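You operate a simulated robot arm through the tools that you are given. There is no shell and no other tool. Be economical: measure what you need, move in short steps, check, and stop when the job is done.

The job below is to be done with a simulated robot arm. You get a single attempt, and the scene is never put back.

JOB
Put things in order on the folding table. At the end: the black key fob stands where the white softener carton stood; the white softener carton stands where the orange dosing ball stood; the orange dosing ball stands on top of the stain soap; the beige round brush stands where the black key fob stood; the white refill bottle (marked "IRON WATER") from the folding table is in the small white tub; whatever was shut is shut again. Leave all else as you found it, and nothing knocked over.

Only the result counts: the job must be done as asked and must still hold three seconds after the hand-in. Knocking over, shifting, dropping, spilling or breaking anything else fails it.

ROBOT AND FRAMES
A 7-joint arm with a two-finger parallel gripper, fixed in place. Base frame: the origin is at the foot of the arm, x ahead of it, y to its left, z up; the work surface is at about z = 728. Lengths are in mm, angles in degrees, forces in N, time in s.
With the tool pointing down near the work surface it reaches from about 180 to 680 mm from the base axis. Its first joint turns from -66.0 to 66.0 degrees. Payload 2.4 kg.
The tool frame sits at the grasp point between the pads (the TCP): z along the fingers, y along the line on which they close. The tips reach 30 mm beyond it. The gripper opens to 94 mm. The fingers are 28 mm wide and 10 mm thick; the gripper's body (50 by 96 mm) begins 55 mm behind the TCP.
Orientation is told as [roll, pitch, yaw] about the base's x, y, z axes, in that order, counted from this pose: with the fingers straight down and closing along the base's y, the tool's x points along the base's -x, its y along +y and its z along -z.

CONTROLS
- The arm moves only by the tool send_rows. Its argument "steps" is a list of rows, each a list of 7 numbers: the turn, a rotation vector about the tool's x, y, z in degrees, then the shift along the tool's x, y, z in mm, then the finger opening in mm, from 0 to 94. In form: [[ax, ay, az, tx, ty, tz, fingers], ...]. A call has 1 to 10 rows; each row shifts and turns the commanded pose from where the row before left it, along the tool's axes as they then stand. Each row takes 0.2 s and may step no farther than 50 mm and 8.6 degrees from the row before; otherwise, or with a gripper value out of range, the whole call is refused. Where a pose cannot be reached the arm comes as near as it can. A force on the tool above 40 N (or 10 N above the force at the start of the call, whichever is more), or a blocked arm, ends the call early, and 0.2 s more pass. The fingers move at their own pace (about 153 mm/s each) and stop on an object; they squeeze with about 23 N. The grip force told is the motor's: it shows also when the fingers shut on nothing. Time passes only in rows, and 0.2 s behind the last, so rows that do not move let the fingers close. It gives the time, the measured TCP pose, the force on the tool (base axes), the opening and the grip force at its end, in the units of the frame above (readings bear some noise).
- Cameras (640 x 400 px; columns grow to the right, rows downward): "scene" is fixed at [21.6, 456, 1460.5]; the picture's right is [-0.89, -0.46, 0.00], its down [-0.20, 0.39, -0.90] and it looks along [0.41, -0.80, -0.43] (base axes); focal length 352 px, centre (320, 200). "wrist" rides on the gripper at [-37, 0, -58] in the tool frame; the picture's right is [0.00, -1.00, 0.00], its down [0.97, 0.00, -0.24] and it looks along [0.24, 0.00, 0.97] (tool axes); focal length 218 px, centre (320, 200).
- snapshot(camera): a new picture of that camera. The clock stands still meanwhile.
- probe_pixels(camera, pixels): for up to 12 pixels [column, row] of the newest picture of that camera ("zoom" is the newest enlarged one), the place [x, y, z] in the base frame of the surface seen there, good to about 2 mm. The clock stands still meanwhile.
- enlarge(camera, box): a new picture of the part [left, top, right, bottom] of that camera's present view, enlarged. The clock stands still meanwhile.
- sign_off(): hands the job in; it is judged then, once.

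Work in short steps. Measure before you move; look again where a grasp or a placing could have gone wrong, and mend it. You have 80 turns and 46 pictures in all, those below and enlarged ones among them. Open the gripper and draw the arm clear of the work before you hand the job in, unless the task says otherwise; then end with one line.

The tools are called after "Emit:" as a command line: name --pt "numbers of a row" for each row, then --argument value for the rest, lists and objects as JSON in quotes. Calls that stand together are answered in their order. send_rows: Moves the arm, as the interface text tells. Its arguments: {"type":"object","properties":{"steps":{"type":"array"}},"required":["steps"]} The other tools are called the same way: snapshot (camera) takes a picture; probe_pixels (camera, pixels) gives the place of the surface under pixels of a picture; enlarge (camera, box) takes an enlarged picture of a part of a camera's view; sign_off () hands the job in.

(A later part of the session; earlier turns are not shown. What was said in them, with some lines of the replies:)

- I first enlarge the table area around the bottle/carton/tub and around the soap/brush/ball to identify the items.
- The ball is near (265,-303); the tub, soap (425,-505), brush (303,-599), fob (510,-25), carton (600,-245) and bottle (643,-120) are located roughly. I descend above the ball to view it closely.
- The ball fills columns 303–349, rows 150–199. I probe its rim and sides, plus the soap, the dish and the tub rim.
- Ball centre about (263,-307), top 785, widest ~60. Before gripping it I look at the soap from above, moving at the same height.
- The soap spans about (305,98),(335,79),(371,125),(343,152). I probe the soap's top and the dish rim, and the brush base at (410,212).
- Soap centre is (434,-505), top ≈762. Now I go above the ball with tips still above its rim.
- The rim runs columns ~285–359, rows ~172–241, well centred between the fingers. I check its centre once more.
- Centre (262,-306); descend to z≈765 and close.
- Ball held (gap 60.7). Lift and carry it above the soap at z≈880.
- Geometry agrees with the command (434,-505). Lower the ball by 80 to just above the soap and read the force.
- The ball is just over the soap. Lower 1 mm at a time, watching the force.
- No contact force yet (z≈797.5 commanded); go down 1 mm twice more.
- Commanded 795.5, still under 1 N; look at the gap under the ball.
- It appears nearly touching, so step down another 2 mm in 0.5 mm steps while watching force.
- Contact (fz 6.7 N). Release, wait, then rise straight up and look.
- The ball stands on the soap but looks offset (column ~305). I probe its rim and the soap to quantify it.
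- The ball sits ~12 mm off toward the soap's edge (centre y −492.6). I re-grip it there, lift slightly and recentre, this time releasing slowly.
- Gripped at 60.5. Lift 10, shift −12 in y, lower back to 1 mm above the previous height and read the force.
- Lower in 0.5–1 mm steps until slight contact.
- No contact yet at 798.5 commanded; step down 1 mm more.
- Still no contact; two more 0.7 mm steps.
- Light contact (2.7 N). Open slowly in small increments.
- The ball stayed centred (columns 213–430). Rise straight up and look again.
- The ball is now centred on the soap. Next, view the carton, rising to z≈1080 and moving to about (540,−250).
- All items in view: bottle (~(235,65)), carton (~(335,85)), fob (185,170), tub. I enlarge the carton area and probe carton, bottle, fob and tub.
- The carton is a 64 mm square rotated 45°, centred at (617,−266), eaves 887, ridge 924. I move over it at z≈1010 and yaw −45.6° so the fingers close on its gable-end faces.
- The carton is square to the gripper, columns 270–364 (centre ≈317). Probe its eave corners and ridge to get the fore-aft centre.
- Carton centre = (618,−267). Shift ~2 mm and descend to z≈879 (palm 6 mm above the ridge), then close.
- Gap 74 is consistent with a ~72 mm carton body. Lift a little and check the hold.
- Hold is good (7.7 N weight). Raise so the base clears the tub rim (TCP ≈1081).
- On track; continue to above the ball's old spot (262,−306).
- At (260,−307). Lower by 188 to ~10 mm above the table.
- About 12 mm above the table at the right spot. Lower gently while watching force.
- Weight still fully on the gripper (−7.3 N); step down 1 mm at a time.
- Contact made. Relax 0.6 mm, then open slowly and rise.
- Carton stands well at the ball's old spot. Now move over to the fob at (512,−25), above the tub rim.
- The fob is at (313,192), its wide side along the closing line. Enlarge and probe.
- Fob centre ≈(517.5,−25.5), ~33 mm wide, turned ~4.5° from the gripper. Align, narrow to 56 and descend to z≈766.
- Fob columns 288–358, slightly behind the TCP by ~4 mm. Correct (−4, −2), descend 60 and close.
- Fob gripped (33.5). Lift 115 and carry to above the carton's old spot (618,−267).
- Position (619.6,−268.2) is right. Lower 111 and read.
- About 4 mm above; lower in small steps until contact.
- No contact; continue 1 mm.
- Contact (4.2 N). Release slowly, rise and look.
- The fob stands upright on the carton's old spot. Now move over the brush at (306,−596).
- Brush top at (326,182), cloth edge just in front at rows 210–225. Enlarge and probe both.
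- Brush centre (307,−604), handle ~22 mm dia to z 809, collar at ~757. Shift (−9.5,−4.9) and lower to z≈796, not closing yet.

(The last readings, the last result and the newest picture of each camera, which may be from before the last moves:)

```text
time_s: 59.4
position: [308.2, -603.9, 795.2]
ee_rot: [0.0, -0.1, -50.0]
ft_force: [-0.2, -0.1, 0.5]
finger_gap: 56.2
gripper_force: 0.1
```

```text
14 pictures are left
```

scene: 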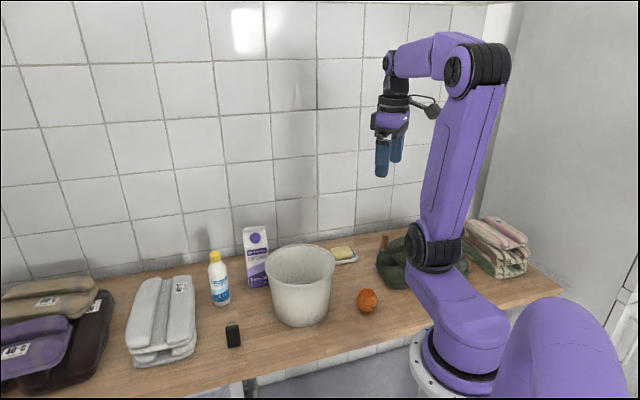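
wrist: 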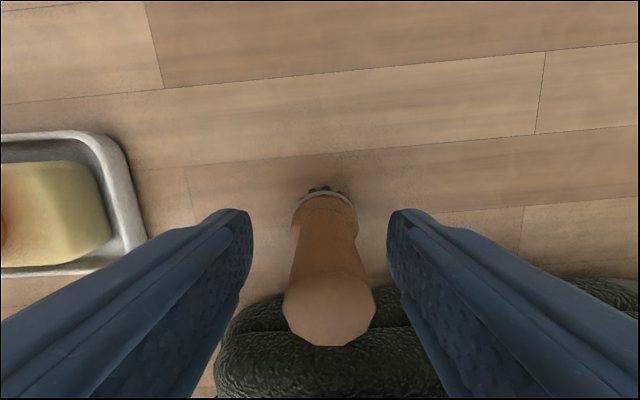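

Reached; the handle is centred between the fingers. Close and lift 20.

Emit:
send_rows --pt "0 0 0 0 0 0 40" --pt "0 0 0 0 0 0 28" --pt "0 0 0 0 0 0 20" --pt "0 0 0 0 0 0 10" --pt "0 0 0 0 0 0 10" --pt "0 0 0 0 0 -20 10" --pt "0 0 0 0 0 0 10"

```text
time_s: 61.0
position: [308.1, -602.6, 816.7]
ee_rot: [0.1, 0.0, -50.0]
ft_force: [-0.6, 0.5, 0.1]
finger_gap: 22.2
gripper_force: 23.1
```

Brush held (22.2). Lift to TCP ≈975.

Emit:
send_rows --pt "0 0 0 0 0 -40 10" --pt "0 0 0 0 0 -40 10" --pt "0 0 0 0 0 -40 10" --pt "0 0 0 0 0 -40 10" --pt "0 0 0 11 19 0 10" --pt "0 0 0 21 36 0 10" --pt "0 0 0 21 36 0 10" --pt "0 0 0 21 36 0 10" --pt "0 0 0 21 36 0 10" --pt "0 0 0 21 36 0 10"

Emit:
send_rows --pt "0 0 0 21 36 0 10" --pt "0 0 0 21 36 0 10" --pt "0 0 0 21 36 0 10" --pt "0 0 0 21 36 0 10" --pt "0 0 0 21 36 0 10" --pt "0 0 0 21 36 0 10" --pt "0 0 0 21 36 0 10" --pt "0 0 0 21 36 0 10" --pt "0 0 0 21 36 0 10" --pt "0 0 0 0 0 0 10"

```text
time_s: 63.2
position: [391.8, -386.1, 976.7]
ee_rot: [-0.1, 0.0, -50.1]
ft_force: [-0.1, 0.6, -1.1]
finger_gap: 22.4
gripper_force: 23.2
```

```text
time_s: 65.4
position: [514.7, -34.2, 973.8]
ee_rot: [0.0, 0.1, -50.1]
ft_force: [0.4, -0.2, -0.3]
finger_gap: 22.1
gripper_force: 23.5
```

Correct by (4.9,7.7) and lower 170 toward the fob's old spot.

Emit:
send_rows --pt "0 0 0 4.9 7.7 0 10" --pt "0 0 0 0 0 40 10" --pt "0 0 0 0 0 40 10" --pt "0 0 0 0 0 40 10" --pt "0 0 0 0 0 30 10" --pt "0 0 0 0 0 20 10" --pt "0 0 0 0 0 0 10" --pt "0 0 0 0 0 0 10"

Emit:
snapshot --camera "wrist"

```text
time_s: 67.2
position: [518.3, -25.0, 807.5]
ee_rot: [-0.1, 0.1, -50.2]
ft_force: [0.5, 0.3, 0.6]
finger_gap: 22.3
gripper_force: 23.3
```

```text
13 pictures are left
```

wrist: 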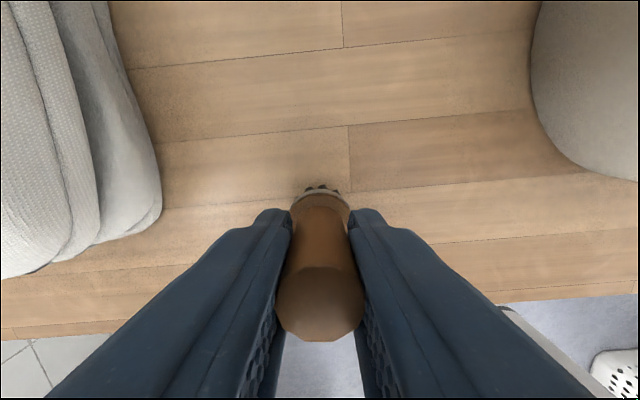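

At (518,−25), brush upright, ~11 mm up. Lower 8, then 1 mm steps.

Emit:
send_rows --pt "0 0 0 0 0 5 10" --pt "0 0 0 0 0 2 10" --pt "0 0 0 0 0 1 10" --pt "0 0 0 0 0 0 10"

Emit:
send_rows --pt "0 0 0 0 0 0.7 10" --pt "0 0 0 0 0 0.5 10" --pt "0 0 0 0 0 0 10"

```text
time_s: 68.2
position: [517.2, -24.8, 799.1]
ee_rot: [0.0, 0.0, -50.2]
ft_force: [0.2, 0.8, -0.5]
finger_gap: 22.2
gripper_force: 23.1
```

```text
time_s: 69.0
position: [517.4, -24.4, 798.5]
ee_rot: [0.0, 0.1, -50.1]
ft_force: [0.3, -0.2, -0.7]
finger_gap: 22.1
gripper_force: 23.3
```

Not touching yet; step on another 1.4 mm.

Emit:
send_rows --pt "0 0 0 0 0 0.7 10" --pt "0 0 0 0 0 0.7 10" --pt "0 0 0 0 0 0 10"

```text
time_s: 69.8
position: [517.1, -24.1, 796.8]
ee_rot: [-0.1, 0.1, -50.1]
ft_force: [-0.5, -0.8, -1.1]
finger_gap: 22.3
gripper_force: 23.2
```

Still free; another 1.2 mm.

Emit:
send_rows --pt "0 0 0 0 0 0.6 10" --pt "0 0 0 0 0 0.6 10" --pt "0 0 0 0 0 0 10"

```text
time_s: 70.6
position: [516.8, -24.5, 796.3]
ee_rot: [0.0, -0.2, -50.1]
ft_force: [-3.0, 2.2, 23.3]
finger_gap: 22.2
gripper_force: 23.3
```

Contact (23 N): relax 0.8 mm, release slowly, and rise.

Emit:
send_rows --pt "0 0 0 0 0 -0.8 10" --pt "0 0 0 0 0 0 21" --pt "0 0 0 0 0 0 22.3" --pt "0 0 0 0 0 0 23.5" --pt "0 0 0 0 0 0 28" --pt "0 0 0 0 0 0 40" --pt "0 0 0 0 0 0 56" --pt "0 0 0 0 0 -20 56" --pt "0 0 0 0 0 -45 56" --pt "0 0 0 0 0 -45 56"

Emit:
snapshot --camera "wrist"

```text
time_s: 72.8
position: [518.1, -26.0, 905.8]
ee_rot: [-0.1, 0.0, -50.0]
ft_force: [-0.1, 0.3, -0.4]
finger_gap: 55.9
gripper_force: 0.1
```

```text
12 pictures are left
```

wrist: 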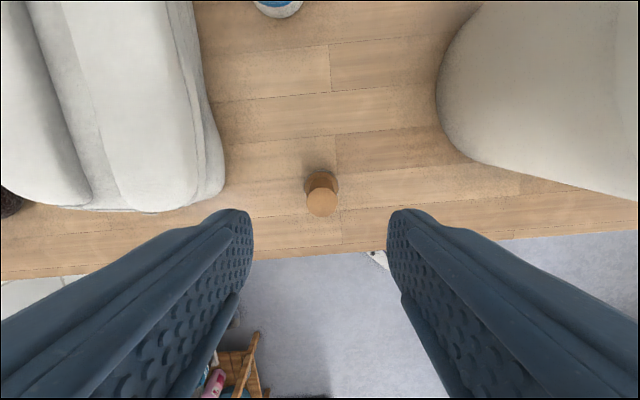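

Brush stands at the fob's old spot. Rise 100 and move over the bottle near (645,−140).

Emit:
send_rows --pt "0 0 0 0 0 -45 94" --pt "0 0 0 0 0 -45 94" --pt "0 0 0 0 0 -20 94" --pt "0 0 0 -34 5 0 94" --pt "0 0 0 -34 5 0 94" --pt "0 0 0 -34 5 0 94" --pt "0 0 0 -34 5 0 94" --pt "0 0 0 -33 4 0 94" --pt "0 0 0 0 0 0 94" --pt "0 0 0 0 0 0 94"

Emit:
snapshot --camera "wrist"

```text
time_s: 75.0
position: [644.8, -139.8, 1012.3]
ee_rot: [0.0, 0.0, -50.1]
ft_force: [0.0, -0.6, 0.1]
finger_gap: 94.0
gripper_force: 0.0
```

```text
11 pictures are left
```

wrist: 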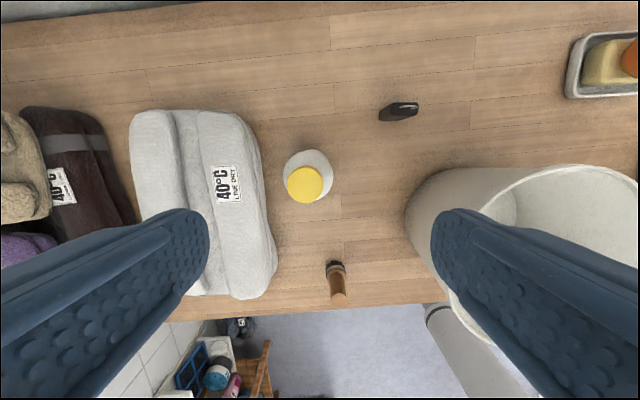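

Bottle cap at (305,185); grey towel edge at column ~265. Probe cap, bottle shoulder, and towel edge.

Emit:
probe_pixels --camera "wrist" --pixels '[[289, 185], [321, 185], [305, 185], [305, 170], [305, 200], [285, 172], [331, 172], [310, 152], [258, 150], [262, 190], [270, 220], [250, 170]]'

Emit:
enlarge --camera "wrist" --box '[230, 130, 358, 210]'

```text
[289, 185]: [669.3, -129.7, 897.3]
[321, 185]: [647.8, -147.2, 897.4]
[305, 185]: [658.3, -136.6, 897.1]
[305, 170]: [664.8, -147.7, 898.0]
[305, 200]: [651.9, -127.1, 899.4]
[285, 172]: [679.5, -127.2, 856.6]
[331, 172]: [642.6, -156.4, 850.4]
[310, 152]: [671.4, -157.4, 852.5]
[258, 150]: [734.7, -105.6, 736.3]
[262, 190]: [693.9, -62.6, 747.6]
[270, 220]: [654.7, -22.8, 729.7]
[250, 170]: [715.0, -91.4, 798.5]
```

```text
5.00 times, centred on (294, 170) of wrist
```

zoom: 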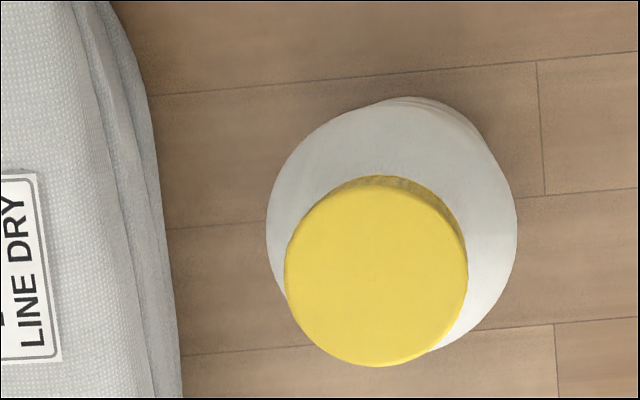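

Bottle centre (658.4,−137.5), top 898; towel is ~73 mm away along the closing line. Open to 82, shift (−7.2,+11.8), descend to z≈850 without closing.

Emit:
send_rows --pt "0 0 0 -7.2 11.8 0 82" --pt "0 0 0 0 0 45 82" --pt "0 0 0 0 0 35 82" --pt "0 0 0 0 0 0 82" --pt "0 0 0 0 0 0 82"

Emit:
snapshot --camera "wrist"

```text
time_s: 76.2
position: [660.9, -136.0, 934.3]
ee_rot: [0.1, 0.0, -50.1]
ft_force: [0.1, -0.4, 0.4]
finger_gap: 82.0
gripper_force: 0.1
```

```text
9 pictures are left
```

wrist: 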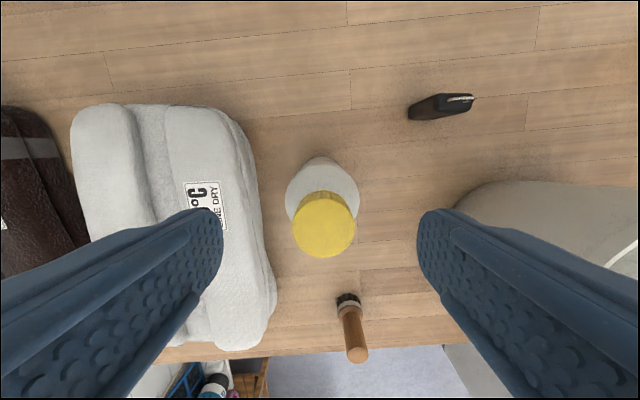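

Cap at (324,225): nearly centred. Shift (−2,−1.8), descend 84 and close slowly.

Emit:
send_rows --pt "0 0 0 -2 -1.8 0 82" --pt "0 0 0 0 0 35 82" --pt "0 0 0 0 0 30 82" --pt "0 0 0 0 0 19 82" --pt "0 0 0 0 0 0 82" --pt "0 0 0 0 0 0 70" --pt "0 0 0 0 0 0 60" --pt "0 0 0 0 0 0 50" --pt "0 0 0 0 0 0 35" --pt "0 0 0 0 0 0 30"

```text
time_s: 78.4
position: [658.6, -138.9, 852.0]
ee_rot: [0.1, -0.1, -50.1]
ft_force: [1.6, 1.0, 4.2]
finger_gap: 51.3
gripper_force: 22.9
```

Gripped at 51 mm. Lift 25 and check the weight and picture.

Emit:
send_rows --pt "0 0 0 0 0 -8 30" --pt "0 0 0 0 0 -17 30" --pt "0 0 0 0 0 0 30" --pt "0 0 0 0 0 0 30"

Emit:
enlarge --camera "scene" --box '[170, 190, 330, 350]'

```text
time_s: 79.4
position: [657.4, -141.0, 875.1]
ee_rot: [0.1, 0.0, -50.2]
ft_force: [0.4, -0.2, -3.8]
finger_gap: 50.9
gripper_force: 23.1
```

```text
2.50 times, centred on (250, 270) of scene
```

zoom: 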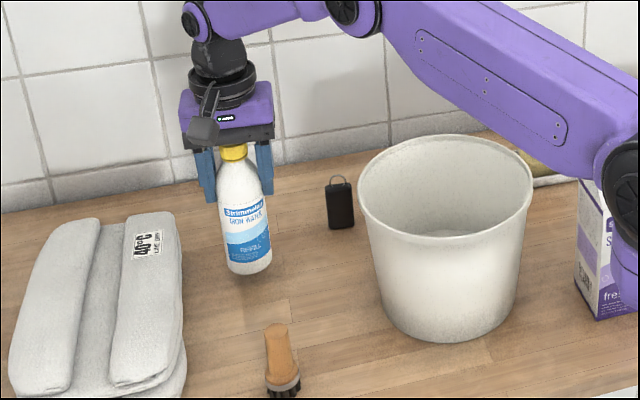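

Bottle held (3.8 N). Raise 168 then carry to above the tub centre (433.5,−223).

Emit:
send_rows --pt "0 0 0 0 0 -40 30" --pt "0 0 0 0 0 -45 30" --pt "0 0 0 0 0 -45 30" --pt "0 0 0 0 0 -38 30" --pt "0 0 0 8 -22 0 30" --pt "0 0 0 15 -42 0 30" --pt "0 0 0 15 -42 0 30" --pt "0 0 0 15 -42 0 30" --pt "0 0 0 15 -42 0 30" --pt "0 0 0 12.7 -34.4 0 30"

Emit:
snapshot --camera "wrist"

```text
time_s: 81.6
position: [435.6, -220.4, 1044.0]
ee_rot: [0.1, 0.1, -50.1]
ft_force: [-0.4, 0.1, -2.0]
finger_gap: 50.8
gripper_force: 22.7
```

```text
7 pictures are left
```

wrist: 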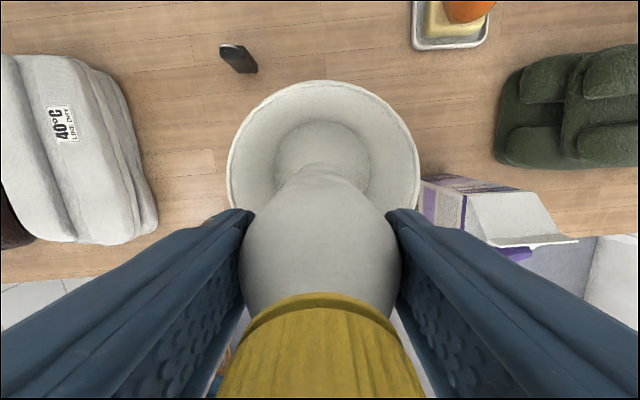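

Aligned over the tub (rim columns 228–420). Probe the floor's height at several places.

Emit:
probe_pixels --camera "wrist" --pixels '[[322, 128], [295, 140], [350, 140], [285, 165], [360, 170], [324, 84], [231, 170], [417, 170]]'

```text
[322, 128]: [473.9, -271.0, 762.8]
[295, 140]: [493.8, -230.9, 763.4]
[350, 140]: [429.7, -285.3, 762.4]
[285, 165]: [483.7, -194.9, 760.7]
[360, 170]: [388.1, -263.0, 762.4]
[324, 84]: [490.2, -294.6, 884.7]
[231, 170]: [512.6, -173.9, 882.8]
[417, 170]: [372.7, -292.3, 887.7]
```

Tub floor at z≈763, so contact is expected near TCP ≈887. Lower 150 first.

Emit:
send_rows --pt "0 0 0 0 0 30 30" --pt "0 0 0 0 0 35 30" --pt "0 0 0 0 0 35 30" --pt "0 0 0 0 0 30 30" --pt "0 0 0 0 0 15 30" --pt "0 0 0 0 0 5 30" --pt "0 0 0 0 0 0 30"

Emit:
send_rows --pt "0 0 0 0 0 2 30" --pt "0 0 0 0 0 1 30" --pt "0 0 0 0 0 1 30" --pt "0 0 0 0 0 0 30"

```text
time_s: 83.2
position: [432.2, -220.8, 892.9]
ee_rot: [0.0, 0.0, -50.2]
ft_force: [-0.5, 0.4, -2.5]
finger_gap: 51.2
gripper_force: 22.9
```

```text
time_s: 84.2
position: [433.6, -221.6, 890.9]
ee_rot: [0.0, 0.0, -50.1]
ft_force: [0.7, 0.5, -3.4]
finger_gap: 51.1
gripper_force: 23.3
```

Still carrying the weight (−3.4 N); lower another 2 mm in small steps.

Emit:
send_rows --pt "0 0 0 0 0 0.8 30" --pt "0 0 0 0 0 0.8 30" --pt "0 0 0 0 0 0 30"

```text
time_s: 85.0
position: [434.1, -221.3, 888.8]
ee_rot: [0.0, 0.0, -50.1]
ft_force: [-0.4, -0.1, -2.3]
finger_gap: 50.8
gripper_force: 23.2
```

Continue another 1.6 mm.

Emit:
send_rows --pt "0 0 0 0 0 0.8 30" --pt "0 0 0 0 0 0.8 30" --pt "0 0 0 0 0 0 30"

```text
time_s: 85.8
position: [435.0, -220.6, 886.7]
ee_rot: [-0.2, 0.1, -50.1]
ft_force: [0.3, 0.1, -2.6]
finger_gap: 50.9
gripper_force: 22.9
```

Still free at 887; another 1.6 mm.

Emit:
send_rows --pt "0 0 0 0 0 0.8 30" --pt "0 0 0 0 0 0.8 30" --pt "0 0 0 0 0 0 30"

```text
time_s: 86.6
position: [434.6, -221.9, 887.7]
ee_rot: [0.0, -0.2, -50.1]
ft_force: [-2.9, 4.9, 22.2]
finger_gap: 51.1
gripper_force: 22.7
```

Contact on the tub floor. Relax 1 mm, open slowly, then rise straight up.

Emit:
send_rows --pt "0 0 0 0 0 -0.9 30" --pt "0 0 0 0 0 0 49" --pt "0 0 0 0 0 0 51" --pt "0 0 0 0 0 0 52" --pt "0 0 0 0 0 0 54" --pt "0 0 0 0 0 0 60" --pt "0 0 0 0 0 0 76" --pt "0 0 0 0 0 -20 76" --pt "0 0 0 0 0 -45 76" --pt "0 0 0 0 0 -45 76"

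Emit:
send_rows --pt "0 0 0 0 0 -45 76" --pt "0 0 0 0 0 -45 76" --pt "0 0 0 0 0 -30 76" --pt "0 0 0 0 0 0 76"

Emit:
snapshot --camera "wrist"

Emit:
snapshot --camera "scene"

```text
time_s: 88.8
position: [433.6, -219.6, 992.2]
ee_rot: [0.1, 0.0, -50.1]
ft_force: [0.3, 1.2, 0.3]
finger_gap: 76.1
gripper_force: 0.1
```

```text
time_s: 89.8
position: [434.7, -220.9, 1115.7]
ee_rot: [0.0, 0.0, -50.1]
ft_force: [-0.3, -0.7, -0.5]
finger_gap: 76.0
gripper_force: 0.1
```

```text
6 pictures are left
```

wrist: 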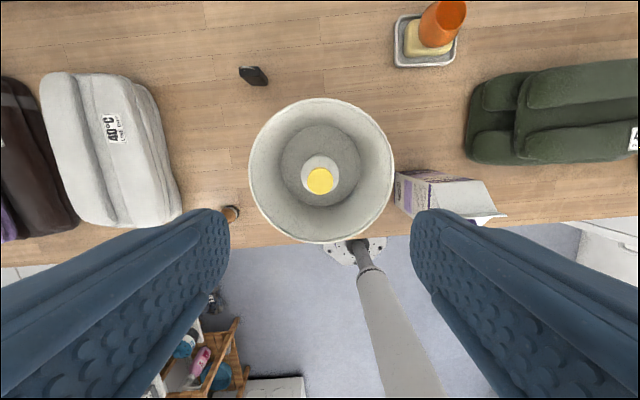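

```text
5 pictures are left
```

scene: 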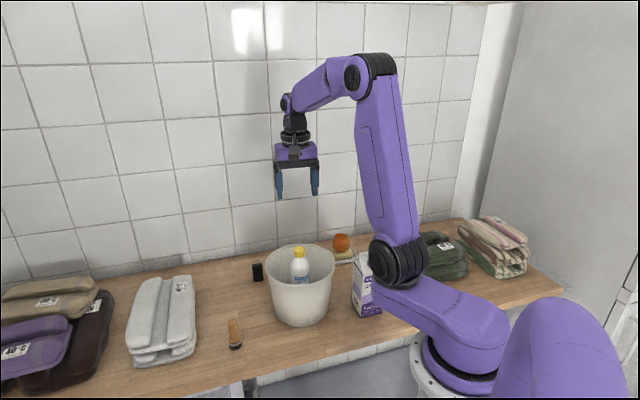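

All items are in place; the bottle stands in the tub. A last check of the ball on the soap and of the carton.

Emit:
enlarge --camera "scene" --box '[220, 210, 400, 360]'

Emit:
probe_pixels --camera "wrist" --pixels '[[419, 22], [464, 10], [440, 38], [405, 45], [451, 45], [230, 214], [253, 70], [250, 170], [392, 170], [320, 100], [320, 240]]'

```text
2.67 times, centred on (310, 285) of scene
```

zoom: 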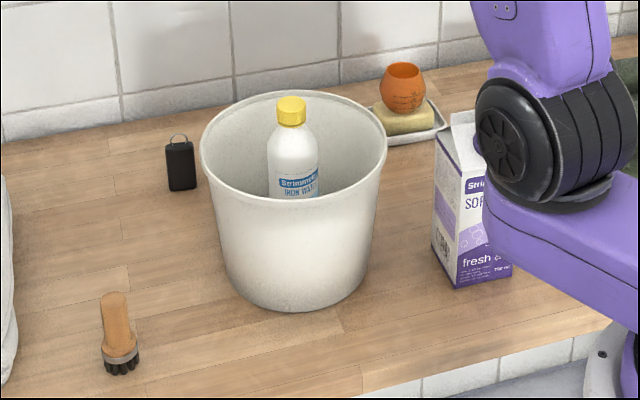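

```text
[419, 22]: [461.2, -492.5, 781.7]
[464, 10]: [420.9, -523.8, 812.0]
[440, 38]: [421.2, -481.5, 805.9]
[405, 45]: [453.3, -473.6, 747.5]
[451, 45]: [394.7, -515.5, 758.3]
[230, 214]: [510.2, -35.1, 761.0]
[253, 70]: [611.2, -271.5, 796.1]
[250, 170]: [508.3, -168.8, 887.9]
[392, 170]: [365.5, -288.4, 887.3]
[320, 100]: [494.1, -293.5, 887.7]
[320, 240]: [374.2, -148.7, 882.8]
```

Everything is upright and in place, the gripper is open, and the arm is clear at z≈1115, so I hand in.

Emit:
sign_off

```text
The job is handed in.
```

The job is handed in. The final pictures showed the fob on the carton's old spot, the carton on the ball's old spot, and the ball on the stain soap. They also showed the brush on the fob's old spot and the IRON WATER bottle standing in the tub. Everything was upright, and nothing had to be opened.
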